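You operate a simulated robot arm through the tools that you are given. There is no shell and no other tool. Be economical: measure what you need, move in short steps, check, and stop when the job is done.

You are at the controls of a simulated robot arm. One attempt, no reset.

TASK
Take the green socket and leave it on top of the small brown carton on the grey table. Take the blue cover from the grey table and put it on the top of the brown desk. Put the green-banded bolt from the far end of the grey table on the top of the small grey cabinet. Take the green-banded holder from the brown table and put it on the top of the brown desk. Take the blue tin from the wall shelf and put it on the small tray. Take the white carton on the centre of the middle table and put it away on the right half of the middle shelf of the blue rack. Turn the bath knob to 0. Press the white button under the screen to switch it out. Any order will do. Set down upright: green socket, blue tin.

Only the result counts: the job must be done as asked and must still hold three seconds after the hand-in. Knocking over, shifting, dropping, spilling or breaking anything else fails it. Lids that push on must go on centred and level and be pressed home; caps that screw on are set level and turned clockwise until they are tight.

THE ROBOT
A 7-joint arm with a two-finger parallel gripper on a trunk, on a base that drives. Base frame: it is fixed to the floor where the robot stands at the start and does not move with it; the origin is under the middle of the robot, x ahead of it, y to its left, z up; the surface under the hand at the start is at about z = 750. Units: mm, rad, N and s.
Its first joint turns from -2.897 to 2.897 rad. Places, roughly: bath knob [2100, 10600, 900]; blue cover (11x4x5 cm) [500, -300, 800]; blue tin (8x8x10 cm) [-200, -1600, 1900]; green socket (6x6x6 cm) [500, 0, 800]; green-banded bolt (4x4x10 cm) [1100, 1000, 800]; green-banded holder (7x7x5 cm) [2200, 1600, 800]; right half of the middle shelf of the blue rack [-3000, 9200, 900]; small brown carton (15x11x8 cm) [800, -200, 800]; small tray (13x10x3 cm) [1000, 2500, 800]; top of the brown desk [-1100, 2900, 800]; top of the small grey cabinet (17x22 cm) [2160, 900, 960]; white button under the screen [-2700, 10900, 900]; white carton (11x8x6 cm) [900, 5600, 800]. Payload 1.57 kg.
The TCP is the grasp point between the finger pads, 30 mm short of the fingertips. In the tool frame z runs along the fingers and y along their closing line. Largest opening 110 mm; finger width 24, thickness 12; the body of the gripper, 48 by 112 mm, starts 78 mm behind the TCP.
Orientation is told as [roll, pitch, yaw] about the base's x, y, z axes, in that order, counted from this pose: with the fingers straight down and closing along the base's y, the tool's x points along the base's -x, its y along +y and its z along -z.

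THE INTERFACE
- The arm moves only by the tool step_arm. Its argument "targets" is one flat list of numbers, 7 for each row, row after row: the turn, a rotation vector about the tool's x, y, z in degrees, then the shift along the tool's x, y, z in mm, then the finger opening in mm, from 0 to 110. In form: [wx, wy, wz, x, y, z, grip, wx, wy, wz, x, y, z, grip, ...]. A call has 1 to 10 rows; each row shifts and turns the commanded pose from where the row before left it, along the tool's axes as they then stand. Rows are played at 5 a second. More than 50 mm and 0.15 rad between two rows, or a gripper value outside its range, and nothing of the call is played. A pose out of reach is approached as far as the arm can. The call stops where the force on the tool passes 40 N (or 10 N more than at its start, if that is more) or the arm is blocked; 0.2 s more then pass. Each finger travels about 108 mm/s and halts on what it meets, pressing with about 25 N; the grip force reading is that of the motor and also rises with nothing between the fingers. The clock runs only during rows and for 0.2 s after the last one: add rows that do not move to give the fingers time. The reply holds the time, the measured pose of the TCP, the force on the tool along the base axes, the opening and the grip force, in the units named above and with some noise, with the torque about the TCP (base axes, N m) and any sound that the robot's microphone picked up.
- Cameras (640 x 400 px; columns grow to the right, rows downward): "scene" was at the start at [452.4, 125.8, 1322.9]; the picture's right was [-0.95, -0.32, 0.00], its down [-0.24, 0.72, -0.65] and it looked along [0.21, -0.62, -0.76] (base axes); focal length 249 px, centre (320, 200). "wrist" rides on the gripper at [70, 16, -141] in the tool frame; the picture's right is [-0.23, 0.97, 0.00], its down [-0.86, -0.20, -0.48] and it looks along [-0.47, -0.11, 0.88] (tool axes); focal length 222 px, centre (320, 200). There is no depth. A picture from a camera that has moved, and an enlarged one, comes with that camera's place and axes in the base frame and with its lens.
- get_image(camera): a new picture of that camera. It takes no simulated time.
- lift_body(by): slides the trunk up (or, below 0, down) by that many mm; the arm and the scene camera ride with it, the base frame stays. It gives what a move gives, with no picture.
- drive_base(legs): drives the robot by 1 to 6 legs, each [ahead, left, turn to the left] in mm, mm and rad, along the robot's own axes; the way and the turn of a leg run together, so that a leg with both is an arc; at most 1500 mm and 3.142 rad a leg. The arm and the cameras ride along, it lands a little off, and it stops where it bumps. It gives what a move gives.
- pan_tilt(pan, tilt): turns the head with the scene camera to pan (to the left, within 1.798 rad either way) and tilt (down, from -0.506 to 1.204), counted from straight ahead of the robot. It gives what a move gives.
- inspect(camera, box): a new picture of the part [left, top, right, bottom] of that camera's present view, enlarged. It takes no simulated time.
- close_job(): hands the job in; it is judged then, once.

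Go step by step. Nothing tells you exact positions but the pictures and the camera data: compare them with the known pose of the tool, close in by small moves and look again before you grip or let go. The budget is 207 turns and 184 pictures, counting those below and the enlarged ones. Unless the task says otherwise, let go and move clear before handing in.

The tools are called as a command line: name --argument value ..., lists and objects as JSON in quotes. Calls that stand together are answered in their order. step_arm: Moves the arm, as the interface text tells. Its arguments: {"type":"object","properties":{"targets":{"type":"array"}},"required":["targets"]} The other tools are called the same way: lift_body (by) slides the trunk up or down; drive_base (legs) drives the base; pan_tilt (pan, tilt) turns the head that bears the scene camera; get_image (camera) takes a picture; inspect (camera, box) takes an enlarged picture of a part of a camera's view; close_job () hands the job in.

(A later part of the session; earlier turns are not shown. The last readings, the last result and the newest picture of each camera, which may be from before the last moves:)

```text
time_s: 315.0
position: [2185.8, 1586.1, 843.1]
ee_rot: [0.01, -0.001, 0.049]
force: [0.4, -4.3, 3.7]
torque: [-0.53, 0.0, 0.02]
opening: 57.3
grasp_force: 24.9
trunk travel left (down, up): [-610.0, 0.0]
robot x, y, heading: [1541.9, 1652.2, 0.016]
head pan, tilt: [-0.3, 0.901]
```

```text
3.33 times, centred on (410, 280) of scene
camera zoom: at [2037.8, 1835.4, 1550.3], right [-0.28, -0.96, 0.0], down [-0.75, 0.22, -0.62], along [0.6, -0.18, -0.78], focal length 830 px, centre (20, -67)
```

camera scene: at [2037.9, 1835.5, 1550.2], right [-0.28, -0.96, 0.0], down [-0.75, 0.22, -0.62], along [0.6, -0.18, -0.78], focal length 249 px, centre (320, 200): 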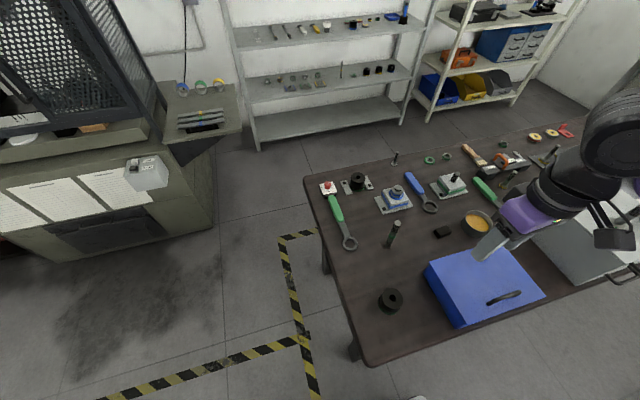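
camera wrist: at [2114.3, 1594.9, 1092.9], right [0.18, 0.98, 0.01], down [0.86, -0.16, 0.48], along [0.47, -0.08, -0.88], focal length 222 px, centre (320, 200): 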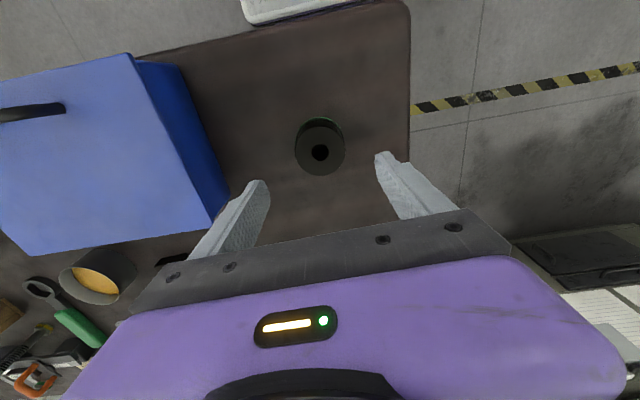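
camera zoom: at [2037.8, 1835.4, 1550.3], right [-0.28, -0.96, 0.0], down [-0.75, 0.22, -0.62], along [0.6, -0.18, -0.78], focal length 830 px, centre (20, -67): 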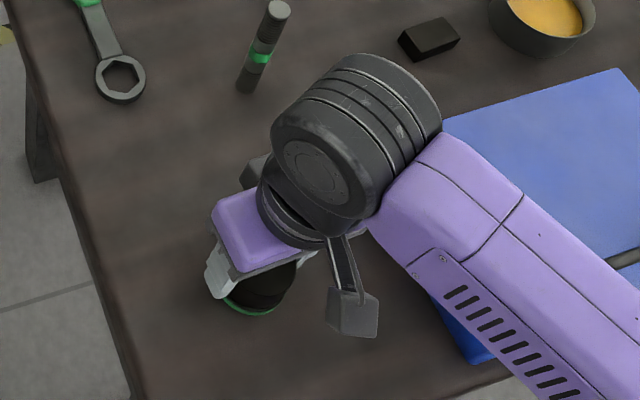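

I have the holder (57.3 mm). I'll lift it and drive to the brown desk.

step_arm --targets '[0, 0, 0, 0, 0, -45, 40, 0, 0, 0, 0, 0, -45, 40, 0, 0, 0, 0, 0, -45, 40, 0, 0, 0, 0, 0, -45, 40, 0, 0, 0, 0, 0, -45, 40, 0, 0, 0, 0, 0, -30, 40]'

drive_base --legs '[[-1500, 0, 0], [-1500, 0, 0], [0, 0, 1.555]]'

pan_tilt --pan 0.0 --tilt 0.75

get_image --camera "scene"

```text
time_s: 316.4
position: [2186.1, 1584.7, 1101.4]
ee_rot: [0.012, 0.0, 0.051]
force: [0.5, 0.7, -7.8]
torque: [0.05, 0.01, 0.01]
opening: 57.2
grasp_force: 25.2
trunk travel left (down, up): [-610.0, 0.0]
robot x, y, heading: [1537.3, 1651.9, 0.011]
head pan, tilt: [-0.3, 0.901]
```

```text
time_s: 335.0
position: [-1437.9, 2321.3, 1099.7]
ee_rot: [0.011, -0.002, 1.557]
force: [-0.7, -0.1, -7.6]
torque: [-0.02, 0.01, -0.01]
opening: 57.4
grasp_force: 24.6
trunk travel left (down, up): [-610.0, 0.0]
robot x, y, heading: [-1546.5, 1679.6, 1.522]
head pan, tilt: [-0.3, 0.901]
```

```text
time_s: 335.8
position: [-1437.4, 2319.7, 1100.0]
ee_rot: [0.012, -0.002, 1.556]
force: [0.0, -0.1, -7.4]
torque: [-0.02, 0.02, -0.01]
opening: 57.4
grasp_force: 25.5
trunk travel left (down, up): [-610.0, 0.0]
robot x, y, heading: [-1544.7, 1681.9, 1.518]
head pan, tilt: [0.0, 0.75]
```

```text
65 pictures are left
camera scene: at [-1720.1, 2199.3, 1562.0], right [1.0, -0.05, 0.0], down [-0.04, -0.68, -0.73], along [0.04, 0.73, -0.68], focal length 249 px, centre (320, 200)
```

scene: 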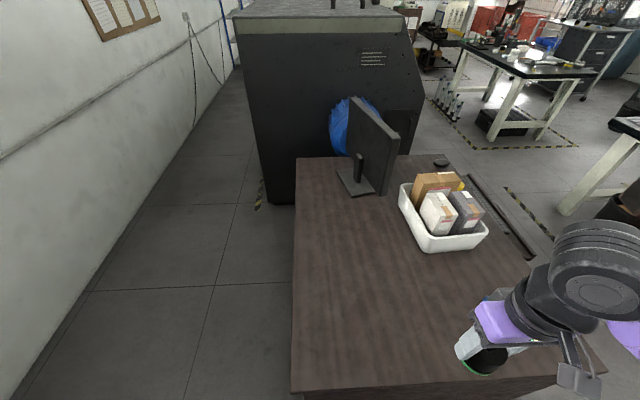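

drive_base --legs '[[150, 0, 0]]'

step_arm --targets '[0, 0, 0, 0, 0, 48, 40, 0, 0, 0, 0, 0, 48, 40, 0, 0, 0, 0, 0, 48, 40, 0, 0, 0, 0, 0, 48, 40, 0, 0, 0, 0, 0, 48, 40, 0, 0, 0, 0, 0, 40, 40]'

get_image --camera "scene"

```text
time_s: 337.2
position: [-1430.4, 2470.4, 1100.0]
ee_rot: [0.012, -0.001, 1.558]
force: [0.1, -0.6, -7.8]
torque: [0.01, -0.01, 0.04]
opening: 57.0
grasp_force: 25.4
trunk travel left (down, up): [-610.0, 0.0]
robot x, y, heading: [-1538.0, 1826.3, 1.522]
head pan, tilt: [0.0, 0.75]
```

```text
time_s: 338.6
position: [-1431.8, 2473.8, 817.8]
ee_rot: [0.01, -0.002, 1.56]
force: [0.0, 0.2, -7.2]
torque: [-0.02, 0.01, 0.02]
opening: 57.1
grasp_force: 25.4
trunk travel left (down, up): [-610.0, 0.0]
robot x, y, heading: [-1539.8, 1832.1, 1.518]
head pan, tilt: [0.0, 0.75]
```

```text
64 pictures are left
camera scene: at [-1712.7, 2348.7, 1562.2], right [1.0, -0.05, 0.0], down [-0.03, -0.68, -0.73], along [0.04, 0.73, -0.68], focal length 249 px, centre (320, 200)
```

scene: 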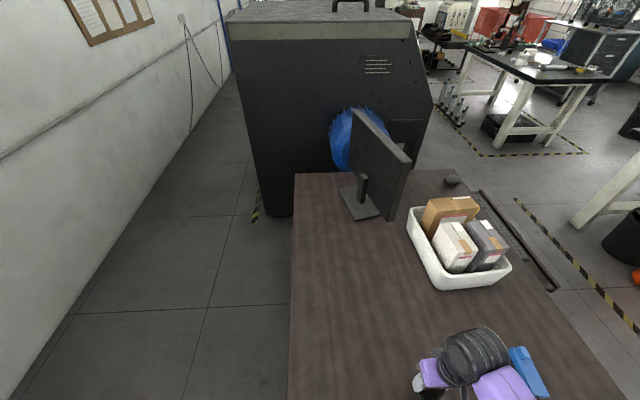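

step_arm --targets '[0, 0, 0, 0, 0, 14, 40, 0, 0, 0, 0, 0, 5, 40, 0, 0, 0, 0, 0, 2, 40]'

step_arm --targets '[0, 0, 0, 0, 0, 1.5, 40, 0, 0, 0, 0, 0, 1.5, 40]'

```text
time_s: 339.4
position: [-1433.0, 2472.0, 798.7]
ee_rot: [0.011, -0.002, 1.56]
force: [0.9, 0.1, -8.6]
torque: [-0.03, 0.0, 0.0]
opening: 57.1
grasp_force: 25.4
trunk travel left (down, up): [-610.0, 0.0]
robot x, y, heading: [-1536.4, 1830.0, 1.52]
head pan, tilt: [0.0, 0.75]
```

```text
time_s: 340.0
position: [-1433.7, 2471.1, 796.9]
ee_rot: [0.011, -0.002, 1.559]
force: [0.1, 0.5, -8.2]
torque: [0.0, 0.05, 0.0]
opening: 57.3
grasp_force: 25.0
trunk travel left (down, up): [-610.0, 0.0]
robot x, y, heading: [-1541.0, 1826.2, 1.521]
head pan, tilt: [0.0, 0.75]
```

step_arm --targets '[0, 0, 0, 0, 0, 1.5, 40, 0, 0, 0, 0, 0, 1.5, 40]'

step_arm --targets '[0, 0, 0, 0, 0, 1.5, 40, 0, 0, 0, 0, 0, 1.5, 40]'

```text
time_s: 340.6
position: [-1432.8, 2471.0, 794.8]
ee_rot: [0.011, -0.001, 1.557]
force: [1.2, -2.0, -1.2]
torque: [-0.12, -0.24, -0.07]
opening: 57.0
grasp_force: 24.7
trunk travel left (down, up): [-610.0, 0.0]
robot x, y, heading: [-1535.5, 1831.2, 1.52]
head pan, tilt: [0.0, 0.75]
```

```text
time_s: 341.2
position: [-1434.2, 2472.1, 791.9]
ee_rot: [0.011, -0.005, 1.558]
force: [1.4, -7.2, 34.8]
torque: [-0.39, -1.29, -0.25]
opening: 56.9
grasp_force: 24.5
trunk travel left (down, up): [-610.0, 0.0]
robot x, y, heading: [-1535.8, 1829.0, 1.52]
head pan, tilt: [0.0, 0.75]
```

Firm contact, so I'll back off a hair, release and rise.

step_arm --targets '[0, 0, 0, 0, 0, -2, 40, 0, 0, 0, 0, 0, 0, 65, 0, 0, 0, 0, 0, 0, 90, 0, 0, 0, 0, 0, 0, 95, 0, 0, 0, 0, 0, -30, 95, 0, 0, 0, 0, 0, -48, 95, 0, 0, 0, 0, 0, -48, 95, 0, 0, 0, 0, 0, -48, 95, 0, 0, 0, 0, 0, -48, 95]'

get_image --camera "wrist"

```text
time_s: 343.4
position: [-1379.1, 2447.6, 1014.0]
ee_rot: [0.011, -0.002, 1.387]
force: [2.1, -0.4, 0.6]
torque: [0.06, 0.03, 0.03]
opening: 95.0
grasp_force: 0.1
out of reach, approached as far as the arm can: row 8
trunk travel left (down, up): [-610.0, 0.0]
robot x, y, heading: [-1540.1, 1834.0, 1.521]
head pan, tilt: [0.0, 0.75]
stopped in row 9: the arm was blocked; the commanded pose is now the measured one
```

```text
63 pictures are left
camera wrist: at [-1405.7, 2380.1, 1156.2], right [-0.92, 0.4, 0.01], down [0.36, 0.8, 0.48], along [0.18, 0.44, -0.88], focal length 222 px, centre (320, 200)
```

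wrist: 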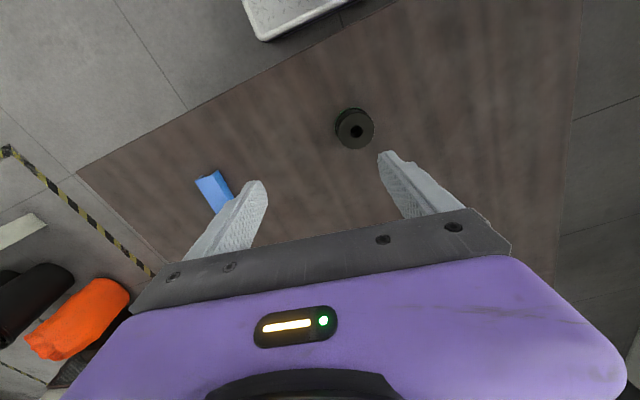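

The holder stands on the desk. Now for the white carton on the middle table: I'll move into the aisle and drive up it.

drive_base --legs '[[0, -1250, 0.05], [1500, 0, 0], [1000, 0, 0]]'

pan_tilt --pan -0.5 --tilt 0.35

get_image --camera "scene"

```text
time_s: 361.4
position: [-227.3, 4927.0, 1012.5]
ee_rot: [0.011, -0.001, 1.451]
force: [0.6, -0.1, 0.4]
torque: [0.03, 0.01, 0.01]
opening: 95.0
grasp_force: 0.1
trunk travel left (down, up): [-610.0, 0.0]
robot x, y, heading: [-346.1, 4299.5, 1.584]
head pan, tilt: [0.0, 0.75]
```

```text
time_s: 362.4
position: [-226.4, 4926.4, 1015.3]
ee_rot: [0.013, 0.0, 1.451]
force: [0.2, -0.5, -0.4]
torque: [0.02, 0.0, 0.01]
opening: 95.0
grasp_force: 0.1
trunk travel left (down, up): [-610.0, 0.0]
robot x, y, heading: [-346.4, 4300.5, 1.58]
head pan, tilt: [-0.499, 0.351]
```

```text
62 pictures are left
camera scene: at [-508.2, 4806.6, 1597.7], right [0.88, -0.47, 0.0], down [-0.16, -0.3, -0.94], along [0.44, 0.83, -0.34], focal length 249 px, centre (320, 200)
```

scene: 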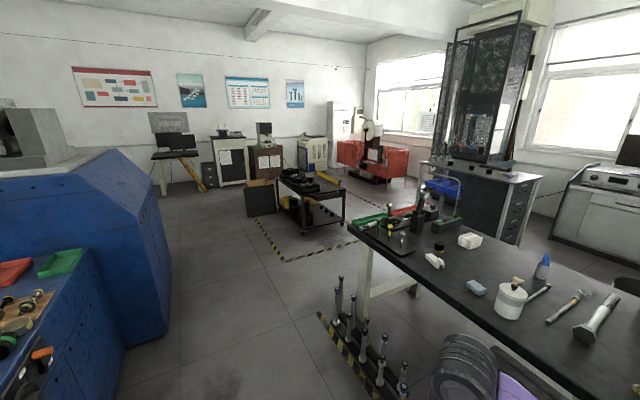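

The carton is near [971, 5588]. Posts stand on the floor along the west side, so I'll go round to the north end of that table and face back toward it.

drive_base --legs '[[1400, 0, 0], [950, 0, 0], [0, 0, -3.141], [0, 1250, 0]]'

pan_tilt --pan 0.0 --tilt 0.7

get_image --camera "scene"

```text
time_s: 376.5
position: [30.4, 7139.7, 1013.5]
ee_rot: [0.013, -0.002, 0.846]
force: [-0.1, -0.8, 0.7]
torque: [0.07, 0.0, 0.04]
opening: 95.0
grasp_force: 0.0
trunk travel left (down, up): [-610.0, 0.0]
robot x, y, heading: [-421.8, 6694.1, 0.98]
head pan, tilt: [-0.499, 0.351]
stopped in leg 3: the robot was blocked; the commanded pose is now the measured one
```

```text
time_s: 377.4
position: [31.6, 7140.9, 1014.4]
ee_rot: [0.015, -0.002, 0.847]
force: [-1.1, -0.3, 0.0]
torque: [0.02, 0.03, 0.0]
opening: 94.9
grasp_force: 0.0
trunk travel left (down, up): [-610.0, 0.0]
robot x, y, heading: [-425.1, 6691.9, 0.98]
head pan, tilt: [0.0, 0.7]
```

```text
61 pictures are left
camera scene: at [-304.2, 7229.9, 1566.4], right [0.83, -0.56, 0.0], down [-0.36, -0.53, -0.77], along [0.43, 0.63, -0.64], focal length 249 px, centre (320, 200)
```

scene: 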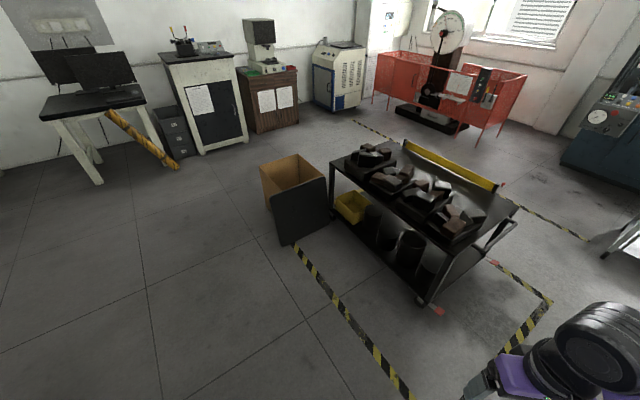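

The rear brushed the blue machine while turning. I'll move away from it and finish the turn in the clear.

drive_base --legs '[[120, -330, 0], [0, 0, -2.55]]'

pan_tilt --pan 0.7 --tilt 0.5

get_image --camera "scene"

```text
time_s: 385.7
position: [-194.2, 5982.6, 1014.9]
ee_rot: [0.014, -0.002, -1.676]
force: [-0.5, -0.2, -0.5]
torque: [0.0, -0.03, 0.01]
opening: 94.9
grasp_force: 0.0
trunk travel left (down, up): [-610.0, 0.0]
robot x, y, heading: [-85.7, 6611.4, -1.543]
head pan, tilt: [0.0, 0.7]
```

```text
time_s: 386.8
position: [-195.1, 5982.6, 1014.4]
ee_rot: [0.014, -0.001, -1.677]
force: [0.3, 0.0, 0.6]
torque: [0.0, -0.04, -0.02]
opening: 95.0
grasp_force: 0.0
trunk travel left (down, up): [-610.0, 0.0]
robot x, y, heading: [-85.1, 6611.5, -1.544]
head pan, tilt: [0.7, 0.499]
```

```text
60 pictures are left
camera scene: at [189.2, 6120.3, 1584.0], right [-0.75, -0.66, 0.0], down [-0.32, 0.36, -0.88], along [0.58, -0.66, -0.48], focal length 249 px, centre (320, 200)
```

scene: 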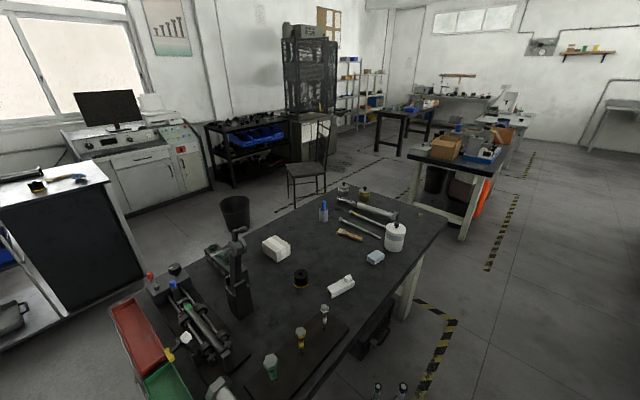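

The carton is at about [953, 5572]. I'll raise the hand and strafe to stand north of the table in line with it.

step_arm --targets '[0, 0, 0, -20, 0, -35, 95, 0, 0, 0, -20, 0, -35, 95, 0, 0, 0, -20, 0, -35, 95]'

drive_base --legs '[[0, 1060, -0.02]]'

pan_tilt --pan -0.15 --tilt 0.8

get_image --camera "scene"

```text
time_s: 387.6
position: [-204.1, 5923.5, 1118.5]
ee_rot: [0.014, -0.002, -1.676]
force: [-0.3, -0.2, -0.1]
torque: [-0.01, -0.02, -0.03]
opening: 94.8
grasp_force: 0.1
trunk travel left (down, up): [-610.0, 0.0]
robot x, y, heading: [-85.1, 6611.2, -1.541]
head pan, tilt: [0.7, 0.499]
```

```text
time_s: 393.1
position: [856.4, 5936.3, 1118.2]
ee_rot: [0.014, -0.001, -1.723]
force: [-0.3, 0.3, 0.2]
torque: [-0.01, 0.01, 0.01]
opening: 94.7
grasp_force: 0.2
trunk travel left (down, up): [-610.0, 0.0]
robot x, y, heading: [1009.1, 6616.2, -1.587]
head pan, tilt: [0.7, 0.499]
```

```text
time_s: 394.3
position: [856.1, 5936.0, 1119.2]
ee_rot: [0.013, -0.001, -1.721]
force: [-0.3, 0.2, -0.3]
torque: [0.0, 0.01, 0.0]
opening: 94.7
grasp_force: 0.0
trunk travel left (down, up): [-610.0, 0.0]
robot x, y, heading: [1007.8, 6615.5, -1.59]
head pan, tilt: [-0.15, 0.799]
```

```text
59 pictures are left
camera scene: at [1187.6, 6105.7, 1558.1], right [-0.99, 0.17, 0.0], down [0.12, 0.71, -0.7], along [-0.12, -0.69, -0.72], focal length 249 px, centre (320, 200)
```

scene: 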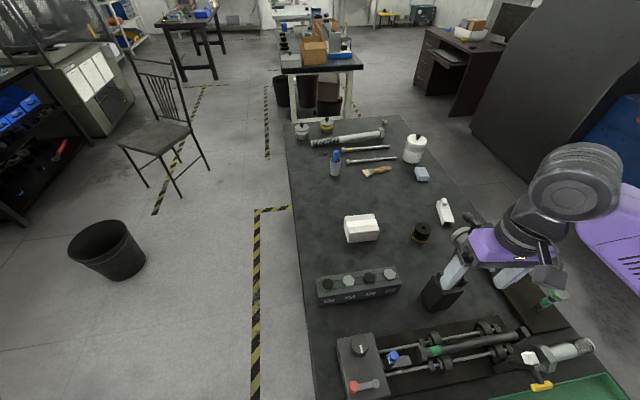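

The carton lies near [943, 5578], with a tall stand beside the path at x ≈ 750. I'll shift the hand east first, then drive 130 mm closer.

step_arm --targets '[0, 0, 0, 5, 37, 0, 95, 0, 0, 0, 5, 37, 0, 95, 0, 0, 0, 5, 37, 0, 95]'

drive_base --legs '[[125, 0, 0]]'

get_image --camera "wrist"

```text
time_s: 395.1
position: [968.6, 5935.6, 1121.6]
ee_rot: [0.013, -0.002, -1.721]
force: [0.5, 0.3, -0.3]
torque: [0.02, -0.03, 0.04]
opening: 95.0
grasp_force: 0.1
trunk travel left (down, up): [-610.0, 0.0]
robot x, y, heading: [1006.6, 6615.2, -1.589]
head pan, tilt: [-0.15, 0.799]
```

```text
time_s: 396.4
position: [968.4, 5812.9, 1121.5]
ee_rot: [0.013, -0.001, -1.718]
force: [-0.1, 0.1, 0.3]
torque: [0.0, 0.01, 0.02]
opening: 95.1
grasp_force: 0.0
trunk travel left (down, up): [-610.0, 0.0]
robot x, y, heading: [1008.1, 6494.1, -1.583]
head pan, tilt: [-0.15, 0.799]
```

```text
58 pictures are left
camera wrist: at [993.7, 5880.0, 1263.0], right [0.93, -0.37, 0.01], down [-0.33, -0.81, 0.48], along [-0.16, -0.45, -0.88], focal length 222 px, centre (320, 200)
```

wrist: 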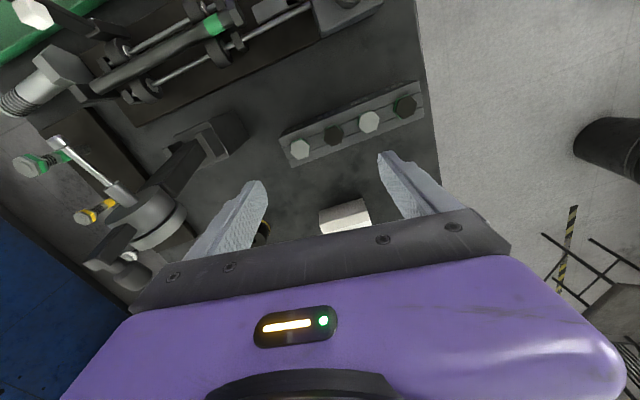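

The carton's long side runs along x, so the fingers must close along y. I'll yaw the tool about 81°.

step_arm --targets '[0, 0, 8.15, 0, 0, 0, 105, 0, 0, 8.15, 0, 0, 0, 105, 0, 0, 8.15, 0, 0, 0, 105, 0, 0, 8.15, 0, 0, 0, 105, 0, 0, 8.15, 0, 0, 0, 105, 0, 0, 8.15, 0, 0, 0, 105, 0, 0, 8.15, 0, 0, 0, 105, 0, 0, 8.15, 0, 0, 0, 105, 0, 0, 8.15, 0, 0, 0, 105, 0, 0, 8.15, 0, 0, 0, 105]'

step_arm --targets '[0, 0, 0, -4, 46, 0, 105, 0, 0, 0, -4, 46, 0, 105, 0, 0, 0, -4, 46, 0, 105, 0, 0, 0, -4, 46, 0, 105, 0, 0, 0, -4, 46, 0, 105]'

get_image --camera "wrist"

get_image --camera "scene"

```text
time_s: 398.6
position: [968.8, 5811.8, 1120.8]
ee_rot: [0.003, 0.012, 3.141]
force: [-1.0, 0.9, -0.2]
torque: [0.01, 0.0, -0.03]
opening: 105.1
grasp_force: 0.0
trunk travel left (down, up): [-610.0, 0.0]
robot x, y, heading: [1006.7, 6495.4, -1.588]
head pan, tilt: [-0.15, 0.799]
```

```text
time_s: 399.8
position: [946.7, 5581.3, 1122.6]
ee_rot: [0.004, 0.015, -3.14]
force: [0.1, 0.1, -0.5]
torque: [-0.02, -0.01, -0.02]
opening: 105.1
grasp_force: 0.0
trunk travel left (down, up): [-610.0, 0.0]
robot x, y, heading: [1004.6, 6493.3, -1.584]
head pan, tilt: [-0.15, 0.799]
```

```text
57 pictures are left
camera wrist: at [1015.1, 5566.2, 1264.7], right [-0.23, -0.97, 0.0], down [-0.86, 0.2, 0.47], along [-0.45, 0.1, -0.88], focal length 222 px, centre (320, 200)
```

wrist: 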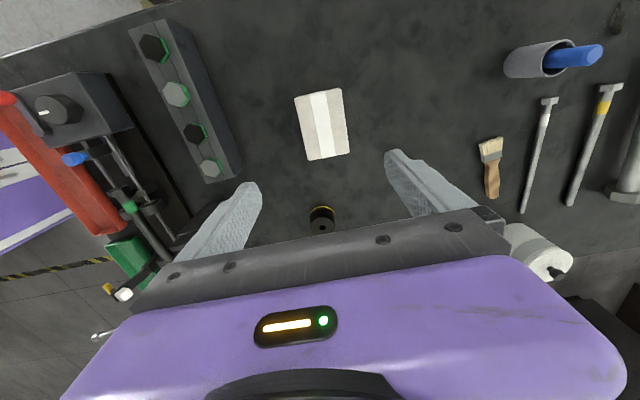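

```text
56 pictures are left
camera scene: at [1186.3, 5983.6, 1558.2], right [-0.99, 0.16, 0.0], down [0.12, 0.71, -0.7], along [-0.11, -0.69, -0.72], focal length 249 px, centre (320, 200)
```

scene: 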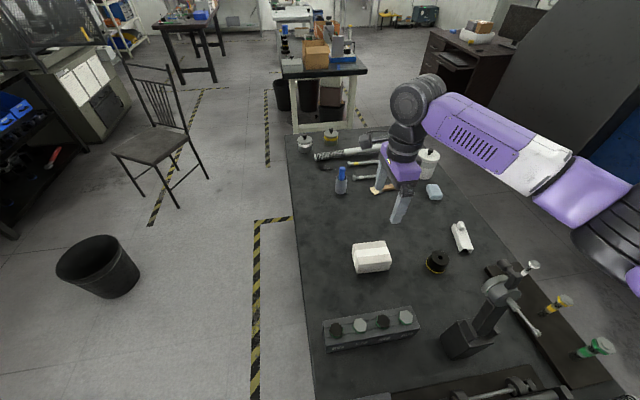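

The carton's centre is at [948, 5574] with its top at ~850. I'll descend partway and recheck.

step_arm --targets '[0, 0, 3, 0, 7, 44, 108, 0, 0, 0, 0, 0, 47, 108, 0, 0, 0, 0, 0, 47, 108, 0, 0, 0, 0, 0, 47, 108, 0, 0, 0, 0, 0, 40, 108]'

get_image --camera "wrist"

inspect --camera "scene" --box '[320, 180, 460, 300]'

```text
time_s: 401.0
position: [949.4, 5576.9, 896.8]
ee_rot: [0.004, 0.013, 3.09]
force: [-0.3, -0.6, 0.4]
torque: [-0.01, 0.01, -0.05]
opening: 108.1
grasp_force: 0.1
trunk travel left (down, up): [-610.0, 0.0]
robot x, y, heading: [1003.2, 6494.3, -1.587]
head pan, tilt: [-0.15, 0.799]
```

```text
55 pictures are left
camera wrist: at [1017.1, 5558.4, 1039.2], right [-0.28, -0.96, 0.0], down [-0.85, 0.25, 0.47], along [-0.45, 0.13, -0.88], focal length 222 px, centre (320, 200)
```

wrist: 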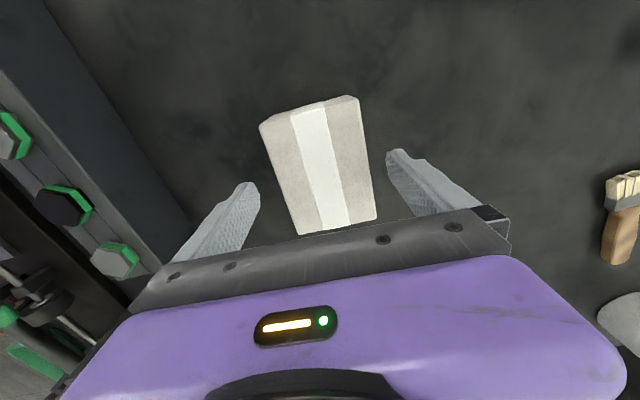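

```text
3.33 times, centred on (390, 240) of scene
camera zoom: at [1186.5, 5983.5, 1558.2], right [-0.99, 0.16, 0.0], down [0.12, 0.71, -0.7], along [-0.11, -0.69, -0.72], focal length 830 px, centre (87, 67)
```

zoom: 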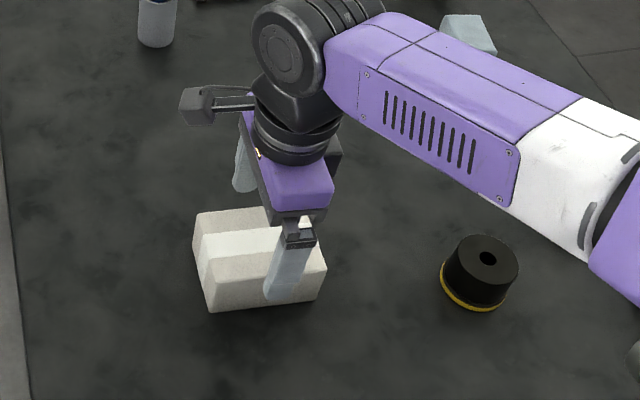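

It's aligned. Down to grip height and close.

step_arm --targets '[0, 0, 0, -4, 0, 30, 108, 0, 0, 0, 0, 0, 25, 108, 0, 0, 0, 0, 0, 0, 85, 0, 0, 0, 0, 0, 0, 60, 0, 0, 0, 0, 0, 0, 60, 0, 0, 0, 0, 0, 0, 60]'

inspect --camera "scene" --box '[320, 180, 460, 300]'

```text
time_s: 402.4
position: [946.4, 5577.7, 841.4]
ee_rot: [0.004, 0.01, 3.089]
force: [-2.1, -0.9, -0.1]
torque: [0.22, -0.25, 0.03]
opening: 79.8
grasp_force: 25.0
trunk travel left (down, up): [-610.0, 0.0]
robot x, y, heading: [1005.3, 6490.2, -1.585]
head pan, tilt: [-0.15, 0.799]
```

```text
3.33 times, centred on (390, 240) of scene
camera zoom: at [1186.6, 5983.3, 1558.1], right [-0.99, 0.16, 0.0], down [0.12, 0.71, -0.7], along [-0.11, -0.69, -0.72], focal length 830 px, centre (87, 67)
```

zoom: 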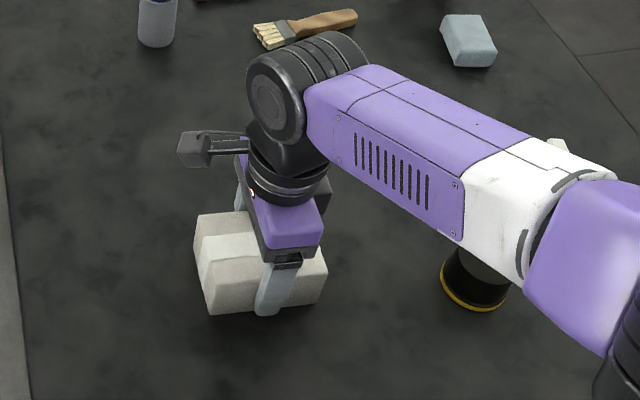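

I have the carton (79.8 mm). I'll lift it, back off and drive toward the blue rack.

step_arm --targets '[0, 0, 0, 0, 0, -46, 60, 0, 0, 0, 0, 0, -46, 60, 0, 0, 0, 0, 0, -46, 60, 0, 0, 0, 0, 0, -46, 60, 0, 0, 0, 0, 0, -46, 60, 0, 0, 0, 0, 0, -46, 60]'

drive_base --legs '[[-150, 0, 0], [0, -1300, 0], [-1250, 0, 0], [0, 0, -1.56]]'

pan_tilt --pan -0.2 --tilt 0.25

get_image --camera "scene"

```text
time_s: 403.8
position: [943.4, 5578.7, 1118.9]
ee_rot: [0.002, 0.013, 3.09]
force: [-0.3, -0.5, -7.3]
torque: [0.04, -0.02, 0.01]
opening: 79.8
grasp_force: 25.2
trunk travel left (down, up): [-610.0, 0.0]
robot x, y, heading: [1005.9, 6494.9, -1.587]
head pan, tilt: [-0.15, 0.799]
```

```text
time_s: 419.2
position: [-873.5, 7281.0, 1120.8]
ee_rot: [0.005, 0.063, 2.419]
force: [3.8, 0.1, -2.9]
torque: [0.02, 0.15, 0.13]
opening: 86.3
grasp_force: 25.1
trunk travel left (down, up): [-610.0, 0.0]
robot x, y, heading: [-245.0, 7942.0, -2.305]
head pan, tilt: [-0.15, 0.799]
stopped in leg 4: the force on the tool passed its limit at 115 N (the readings are from after the stop); the commanded pose is now the measured one
```

```text
time_s: 420.1
position: [-874.6, 7279.7, 1120.3]
ee_rot: [0.002, 0.064, 2.421]
force: [10.8, -0.2, -4.9]
torque: [0.03, -0.18, 0.29]
opening: 86.2
grasp_force: 24.9
trunk travel left (down, up): [-610.0, 0.0]
robot x, y, heading: [-243.1, 7942.1, -2.309]
head pan, tilt: [-0.201, 0.25]
```

```text
52 pictures are left
camera scene: at [-457.5, 7436.5, 1607.1], right [-0.59, 0.81, 0.0], down [0.2, 0.15, -0.97], along [-0.78, -0.57, -0.25], focal length 249 px, centre (320, 200)
```

scene: 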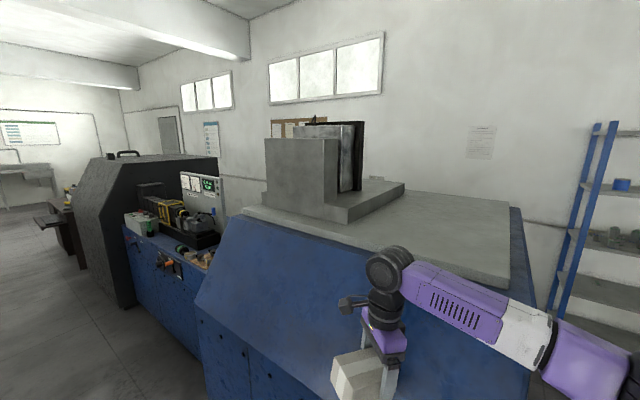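

The carton touched the blue machine, which reaches further than I thought. I'll turn back and check the grip.

drive_base --legs '[[0, 0, 0.3]]'

get_image --camera "wrist"

get_image --camera "scene"

```text
time_s: 421.5
position: [-649.1, 7124.1, 1120.4]
ee_rot: [0.004, 0.064, 2.722]
force: [0.5, -0.1, -6.9]
torque: [0.01, 0.21, 0.0]
opening: 84.6
grasp_force: 25.5
trunk travel left (down, up): [-610.0, 0.0]
robot x, y, heading: [-248.7, 7943.6, -2.005]
head pan, tilt: [-0.201, 0.25]
```

```text
51 pictures are left
camera wrist: at [-599.1, 7083.9, 1266.0], right [-0.6, -0.8, -0.01], down [-0.72, 0.54, 0.42], along [-0.33, 0.26, -0.91], focal length 222 px, centre (320, 200)
```

wrist: 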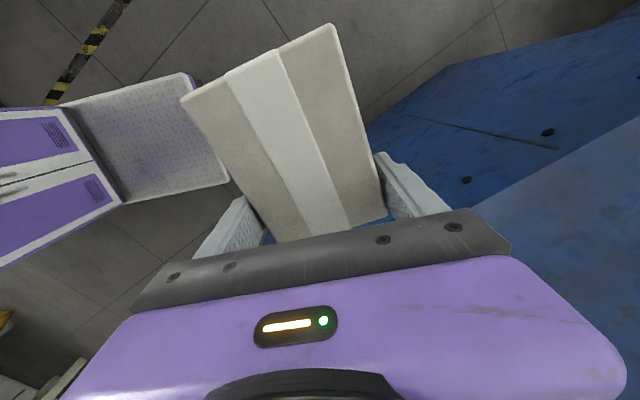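

```text
50 pictures are left
camera scene: at [-297.3, 7395.5, 1607.1], right [-0.81, 0.59, 0.0], down [0.15, 0.2, -0.97], along [-0.57, -0.78, -0.25], focal length 249 px, centre (320, 200)
```

scene: 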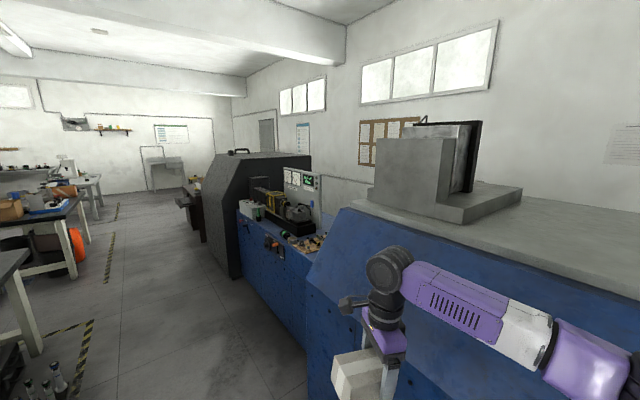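

The carton is still held but turned a little in the fingers. I'll draw the arm in, move north into the clear and face the rack.

step_arm --targets '[0, 0, 0, 0, -42, 0, 60, 0, 0, 0, 0, -42, 0, 60, 0, 0, 0, 0, -42, 0, 60, 0, 0, 0, 0, -42, 0, 60, 0, 0, 0, 0, -42, 0, 60, 0, 0, 0, 0, -42, 0, 60]'

drive_base --legs '[[-635, -294, 0], [0, 0, -1.136]]'

pan_tilt --pan 0.0 --tilt 0.35

get_image --camera "scene"

```text
time_s: 422.9
position: [-548.1, 7354.3, 1121.2]
ee_rot: [0.005, 0.064, 2.722]
force: [-0.2, -0.9, -7.7]
torque: [0.11, 0.19, 0.0]
opening: 84.4
grasp_force: 24.9
trunk travel left (down, up): [-610.0, 0.0]
robot x, y, heading: [-246.4, 7945.0, -2.009]
head pan, tilt: [-0.201, 0.25]
```

```text
time_s: 425.0
position: [-559.9, 7640.2, 1119.9]
ee_rot: [-0.001, 0.064, 2.703]
force: [-0.7, 0.0, -7.4]
torque: [0.08, 0.17, 0.03]
opening: 83.9
grasp_force: 25.3
trunk travel left (down, up): [-610.0, 0.0]
robot x, y, heading: [-246.5, 8223.6, -2.025]
head pan, tilt: [-0.201, 0.25]
stopped in leg 1: the robot was blocked; the commanded pose is now the measured one
```

```text
time_s: 425.8
position: [-560.6, 7639.3, 1121.3]
ee_rot: [0.0, 0.064, 2.706]
force: [0.5, 0.4, -7.2]
torque: [0.04, 0.18, 0.02]
opening: 84.1
grasp_force: 25.2
trunk travel left (down, up): [-610.0, 0.0]
robot x, y, heading: [-246.3, 8222.7, -2.025]
head pan, tilt: [0.0, 0.351]
```

```text
49 pictures are left
camera scene: at [-294.6, 7665.4, 1597.7], right [-0.9, 0.44, 0.0], down [0.15, 0.31, -0.94], along [-0.41, -0.84, -0.34], focal length 249 px, centre (320, 200)
```

scene: 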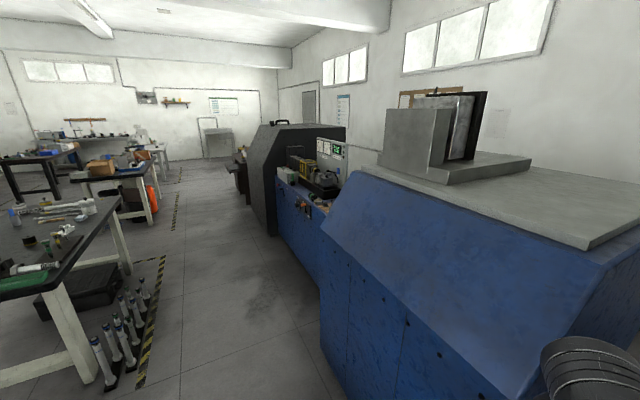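

I bumped something behind, probably the cardboard box. I'll move west away from it and then turn to face the rack.

drive_base --legs '[[219, -449, 0], [0, 0, -1.116]]'

pan_tilt --pan -0.2 --tilt 0.3

get_image --camera "scene"

```text
time_s: 431.5
position: [-1398.4, 8260.4, 1120.2]
ee_rot: [0.001, 0.065, 1.573]
force: [-0.2, 0.0, -7.1]
torque: [0.21, 0.01, -0.02]
opening: 83.8
grasp_force: 25.1
trunk travel left (down, up): [-610.0, 0.0]
robot x, y, heading: [-741.1, 8219.4, 3.121]
head pan, tilt: [0.0, 0.351]
```

```text
time_s: 432.2
position: [-1399.1, 8261.1, 1119.9]
ee_rot: [0.0, 0.065, 1.572]
force: [-1.1, -0.5, -6.8]
torque: [0.22, 0.06, 0.0]
opening: 83.9
grasp_force: 24.5
trunk travel left (down, up): [-610.0, 0.0]
robot x, y, heading: [-740.5, 8224.4, 3.121]
head pan, tilt: [-0.201, 0.3]
```

```text
48 pictures are left
camera scene: at [-1260.0, 8049.9, 1602.4], right [0.22, 0.98, 0.0], down [0.29, -0.06, -0.96], along [-0.93, 0.21, -0.3], focal length 249 px, centre (320, 200)
```

scene: 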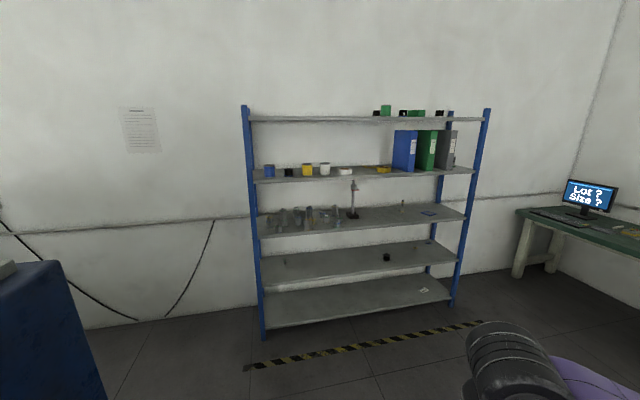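

The rack's middle shelf is at about z 850, with its front at x ≈ -2830. A horizontal tool should slide the carton in, standing it on end. I'll yaw and pitch the tool to horizontal here and inspect how the carton sits.

step_arm --targets '[0, 0, -8.2, 0, 0, 0, 60, 0, 0, -8.2, 0, 0, 0, 60, 0, 0, -8.2, 0, 0, 0, 60, 0, 0, -8.2, 0, 0, 0, 60, 0, 0, -8.2, 0, 0, 0, 60, 0, 0, -8.2, 0, 0, 0, 60, 0, 0, -8.2, 0, 0, 0, 60, 0, 0, -8.2, 0, 0, 0, 60, 0, 0, -8.2, 0, 0, 0, 60, 0, 0, -8.2, 0, 0, 0, 60]'

step_arm --targets '[0, 0, -6.7, 0, 0, 0, 60, 0, -8.2, 0, 0, 0, 0, 60, 0, -8.2, 0, 0, 0, 0, 60, 0, -8.2, 0, 0, 0, 0, 60, 0, -8.2, 0, 0, 0, 0, 60, 0, -8.2, 0, 0, 0, 0, 60, 0, -8.2, 0, 0, 0, 0, 60, 0, -8.2, 0, 0, 0, 0, 60, 0, -8.2, 0, 0, 0, 0, 60]'

pan_tilt --pan -0.8 --tilt 0.5

get_image --camera "scene"

```text
time_s: 434.4
position: [-1398.7, 8261.9, 1121.3]
ee_rot: [0.066, 0.009, 3.006]
force: [-0.4, 0.5, -6.9]
torque: [-0.02, 0.21, 0.0]
opening: 83.7
grasp_force: 25.4
trunk travel left (down, up): [-610.0, 0.0]
robot x, y, heading: [-740.2, 8222.8, 3.125]
head pan, tilt: [-0.201, 0.3]
```

```text
time_s: 436.4
position: [-1446.0, 8270.9, 1096.6]
ee_rot: [0.154, -1.141, 2.979]
force: [0.2, 0.4, -6.5]
torque: [-0.03, 0.04, -0.01]
opening: 81.1
grasp_force: 25.0
out of reach, approached as far as the arm can: row 4, 5, 6, 7
trunk travel left (down, up): [-610.0, 0.0]
robot x, y, heading: [-736.6, 8226.0, 3.123]
head pan, tilt: [-0.201, 0.3]
```

```text
time_s: 437.4
position: [-1445.2, 8270.5, 1095.7]
ee_rot: [0.156, -1.139, 2.979]
force: [1.1, 0.9, -7.3]
torque: [0.0, 0.02, 0.02]
opening: 81.4
grasp_force: 25.2
trunk travel left (down, up): [-610.0, 0.0]
robot x, y, heading: [-739.6, 8221.9, 3.124]
head pan, tilt: [-0.799, 0.499]
```

```text
47 pictures are left
camera scene: at [-1231.2, 8096.0, 1584.0], right [0.73, 0.69, 0.0], down [0.33, -0.35, -0.88], along [-0.6, 0.64, -0.48], focal length 249 px, centre (320, 200)
```

scene: 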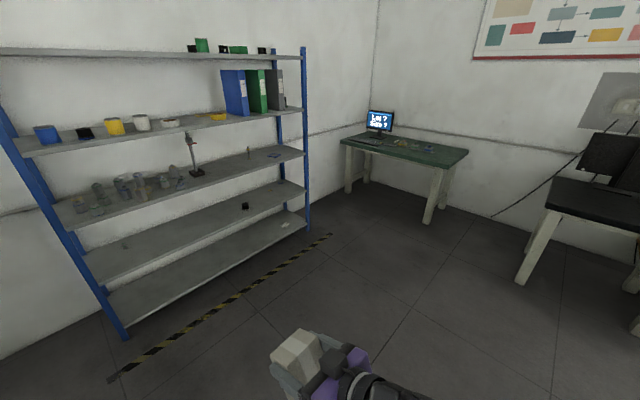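

inspect --camera "scene" --box '[240, 310, 400, 400]'

get_image --camera "wrist"

```text
4.00 times, centred on (320, 355) of scene
camera zoom: at [-1231.2, 8096.0, 1584.0], right [0.73, 0.69, 0.0], down [0.33, -0.35, -0.88], along [-0.6, 0.64, -0.48], focal length 996 px, centre (320, -420)
```

zoom: 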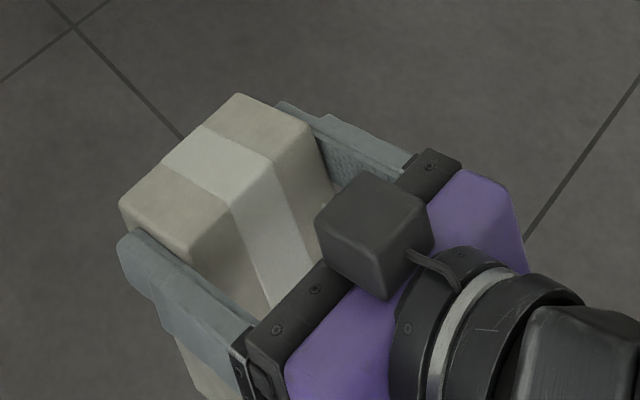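

```text
45 pictures are left
camera wrist: at [-1287.7, 8250.1, 1093.2], right [-0.11, -0.96, 0.27], down [0.09, 0.26, 0.96], along [-0.99, 0.13, 0.05], focal length 222 px, centre (320, 200)
```

wrist: 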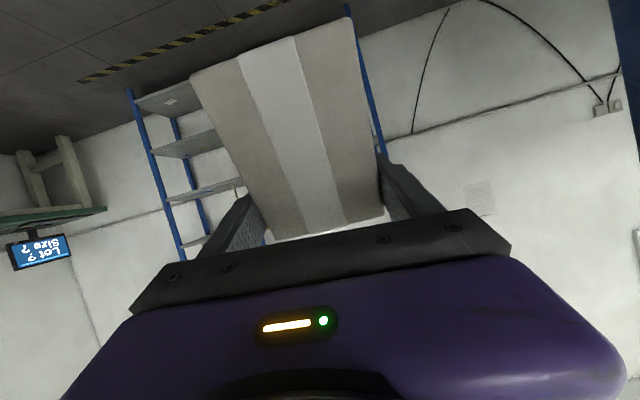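

The carton sits nearly flush in the grip (about 3° off). I'll lower the trunk and finish levelling the tool.

lift_body --by -130

step_arm --targets '[0, -8.2, -1.5, 0, 0, 0, 60, 0, -8.2, -1.5, 0, 0, 0, 60, 0, -8.2, 0, 0, 0, 0, 60, 0, 0, 0, 0, 0, 0, 60]'

pan_tilt --pan -0.3 --tilt 0.45

get_image --camera "wrist"

get_image --camera "scene"

```text
time_s: 439.0
position: [-1445.8, 8270.2, 966.7]
ee_rot: [0.156, -1.14, 2.979]
force: [0.5, -0.6, -6.8]
torque: [-0.03, 0.0, -0.05]
opening: 81.2
grasp_force: 25.2
trunk travel left (down, up): [-480.0, 130.0]
robot x, y, heading: [-739.7, 8223.0, 3.124]
head pan, tilt: [-0.799, 0.499]
```

```text
time_s: 440.0
position: [-1445.7, 8269.5, 965.1]
ee_rot: [1.832, -1.557, 1.303]
force: [0.5, -0.4, -7.2]
torque: [-0.03, -0.09, -0.02]
opening: 81.2
grasp_force: 25.4
trunk travel left (down, up): [-480.0, 130.0]
robot x, y, heading: [-736.0, 8222.6, 3.122]
head pan, tilt: [-0.799, 0.499]
```

```text
time_s: 440.9
position: [-1445.4, 8269.3, 966.7]
ee_rot: [1.796, -1.555, 1.339]
force: [-0.4, -0.1, -7.9]
torque: [-0.01, -0.06, -0.01]
opening: 81.0
grasp_force: 25.0
trunk travel left (down, up): [-480.0, 130.0]
robot x, y, heading: [-739.0, 8224.4, 3.127]
head pan, tilt: [-0.3, 0.45]
```

```text
44 pictures are left
camera wrist: at [-1304.5, 8251.1, 896.2], right [-0.01, -0.97, 0.24], down [0.48, 0.21, 0.85], along [-0.88, 0.12, 0.47], focal length 222 px, centre (320, 200)
```

wrist: 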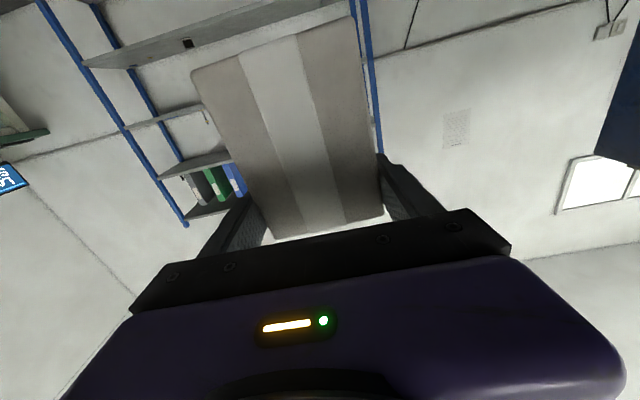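

```text
43 pictures are left
camera scene: at [-1256.1, 8058.5, 1458.4], right [0.31, 0.95, 0.0], down [0.41, -0.14, -0.9], along [-0.85, 0.28, -0.44], focal length 249 px, centre (320, 200)
```

scene: 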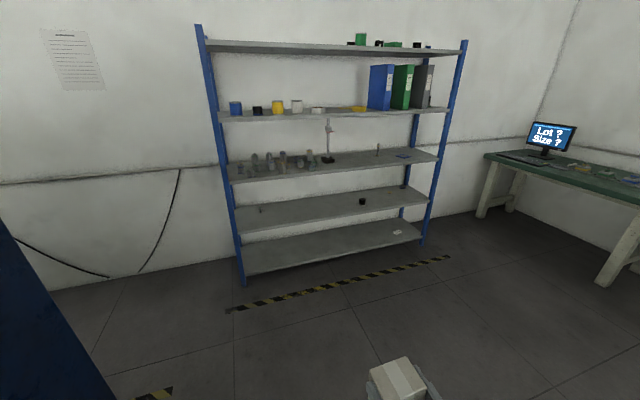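

The middle shelf is at z ≈ 851 with its front at x ≈ -2840. I'll place the carton near [-2895, 9080] in the right half, driving there with the carton high.

drive_base --legs '[[0, -811, 0], [1200, 0, 0]]'

pan_tilt --pan -0.5 --tilt 0.45

get_image --camera "scene"

```text
time_s: 450.9
position: [-2600.7, 9114.9, 965.9]
ee_rot: [1.795, -1.555, 1.331]
force: [-0.3, -0.3, -7.3]
torque: [0.0, -0.08, -0.01]
opening: 80.9
grasp_force: 25.1
trunk travel left (down, up): [-480.0, 130.0]
robot x, y, heading: [-1894.0, 9064.5, 3.119]
head pan, tilt: [-0.3, 0.45]
```

```text
time_s: 451.6
position: [-2601.2, 9114.3, 965.2]
ee_rot: [1.744, -1.555, 1.382]
force: [-0.2, -0.4, -6.2]
torque: [-0.01, -0.09, 0.0]
opening: 81.0
grasp_force: 24.9
trunk travel left (down, up): [-480.0, 130.0]
robot x, y, heading: [-1894.8, 9059.0, 3.116]
head pan, tilt: [-0.499, 0.45]
```

```text
42 pictures are left
camera scene: at [-2404.9, 8918.0, 1458.5], right [0.5, 0.87, 0.0], down [0.38, -0.22, -0.9], along [-0.78, 0.45, -0.44], focal length 249 px, centre (320, 200)
```

scene: 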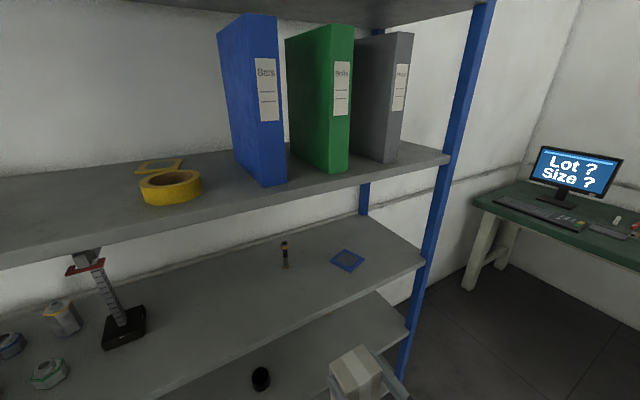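

The view is good and the spot at y≈9115 is clear. I'll move in 276 mm and lower.

drive_base --legs '[[276, 0, 0]]'

step_arm --targets '[0, 0, 0, 20, 0, 0, 60, 0, 0, 0, 15, 0, 0, 60]'

pan_tilt --pan -0.9 --tilt 0.7

get_image --camera "scene"

```text
time_s: 453.5
position: [-2870.9, 9123.7, 965.5]
ee_rot: [1.724, -1.555, 1.399]
force: [3.1, 0.3, -6.5]
torque: [0.0, -0.07, 0.03]
opening: 79.9
grasp_force: 24.4
trunk travel left (down, up): [-480.0, 130.0]
robot x, y, heading: [-2163.5, 9072.4, 3.111]
head pan, tilt: [-0.499, 0.45]
```

```text
time_s: 453.9
position: [-2872.1, 9122.7, 956.0]
ee_rot: [2.628, -1.548, 0.498]
force: [18.9, -0.8, 13.3]
torque: [0.32, -2.08, -0.43]
opening: 80.0
grasp_force: 25.2
trunk travel left (down, up): [-480.0, 130.0]
robot x, y, heading: [-2167.8, 9067.5, 3.114]
head pan, tilt: [-0.499, 0.45]
stopped in row 2: the force on the tool passed its limit at 64 N (the readings are from after the stop); the commanded pose is now the measured one
```

```text
time_s: 454.8
position: [-2873.3, 9121.7, 956.0]
ee_rot: [2.616, -1.549, 0.509]
force: [27.3, -1.2, 23.2]
torque: [0.63, -3.29, -0.41]
opening: 79.7
grasp_force: 25.3
trunk travel left (down, up): [-480.0, 130.0]
robot x, y, heading: [-2163.9, 9067.1, 3.11]
head pan, tilt: [-0.901, 0.7]
```

```text
41 pictures are left
camera scene: at [-2646.3, 8948.1, 1437.0], right [0.8, 0.6, 0.0], down [0.39, -0.52, -0.77], along [-0.46, 0.61, -0.64], focal length 249 px, centre (320, 200)
```

scene: 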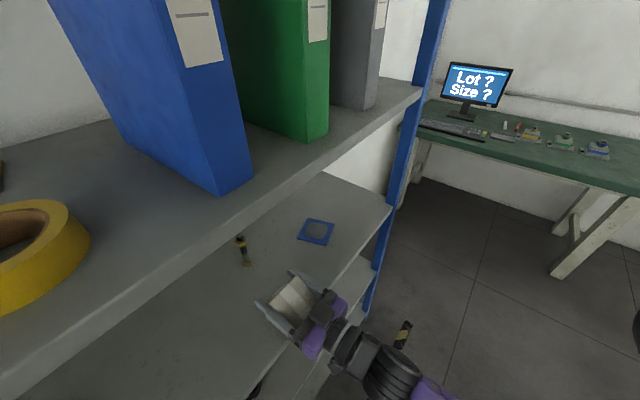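

inspect --camera "scene" --box '[220, 220, 400, 380]'

get_image --camera "wrist"

```text
2.50 times, centred on (310, 300) of scene
camera zoom: at [-2646.3, 8948.1, 1437.0], right [0.8, 0.6, 0.0], down [0.39, -0.52, -0.77], along [-0.46, 0.61, -0.64], focal length 622 px, centre (345, -50)
```

zoom: 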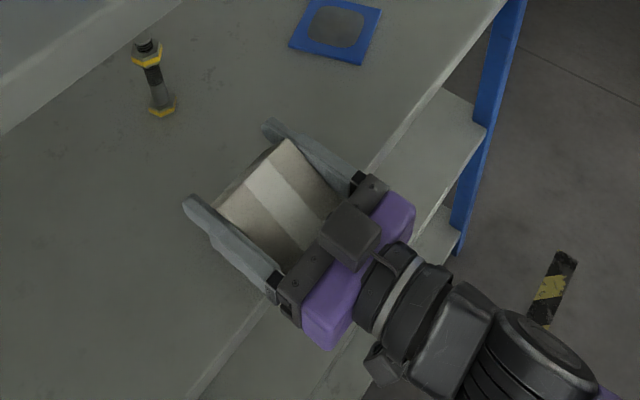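

```text
39 pictures are left
camera wrist: at [-2731.8, 9102.4, 884.0], right [-0.01, -0.97, 0.24], down [0.5, 0.2, 0.84], along [-0.87, 0.13, 0.48], focal length 222 px, centre (320, 200)
```

wrist: 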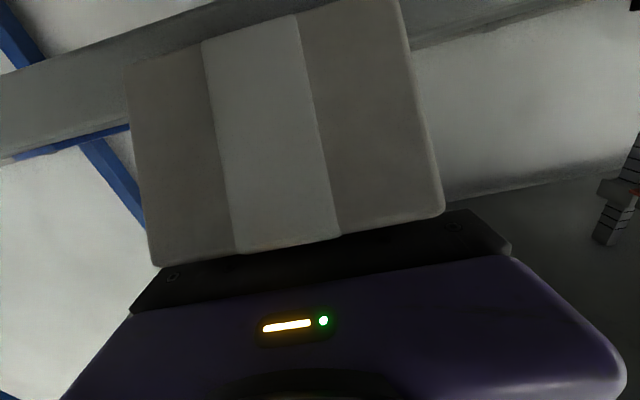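

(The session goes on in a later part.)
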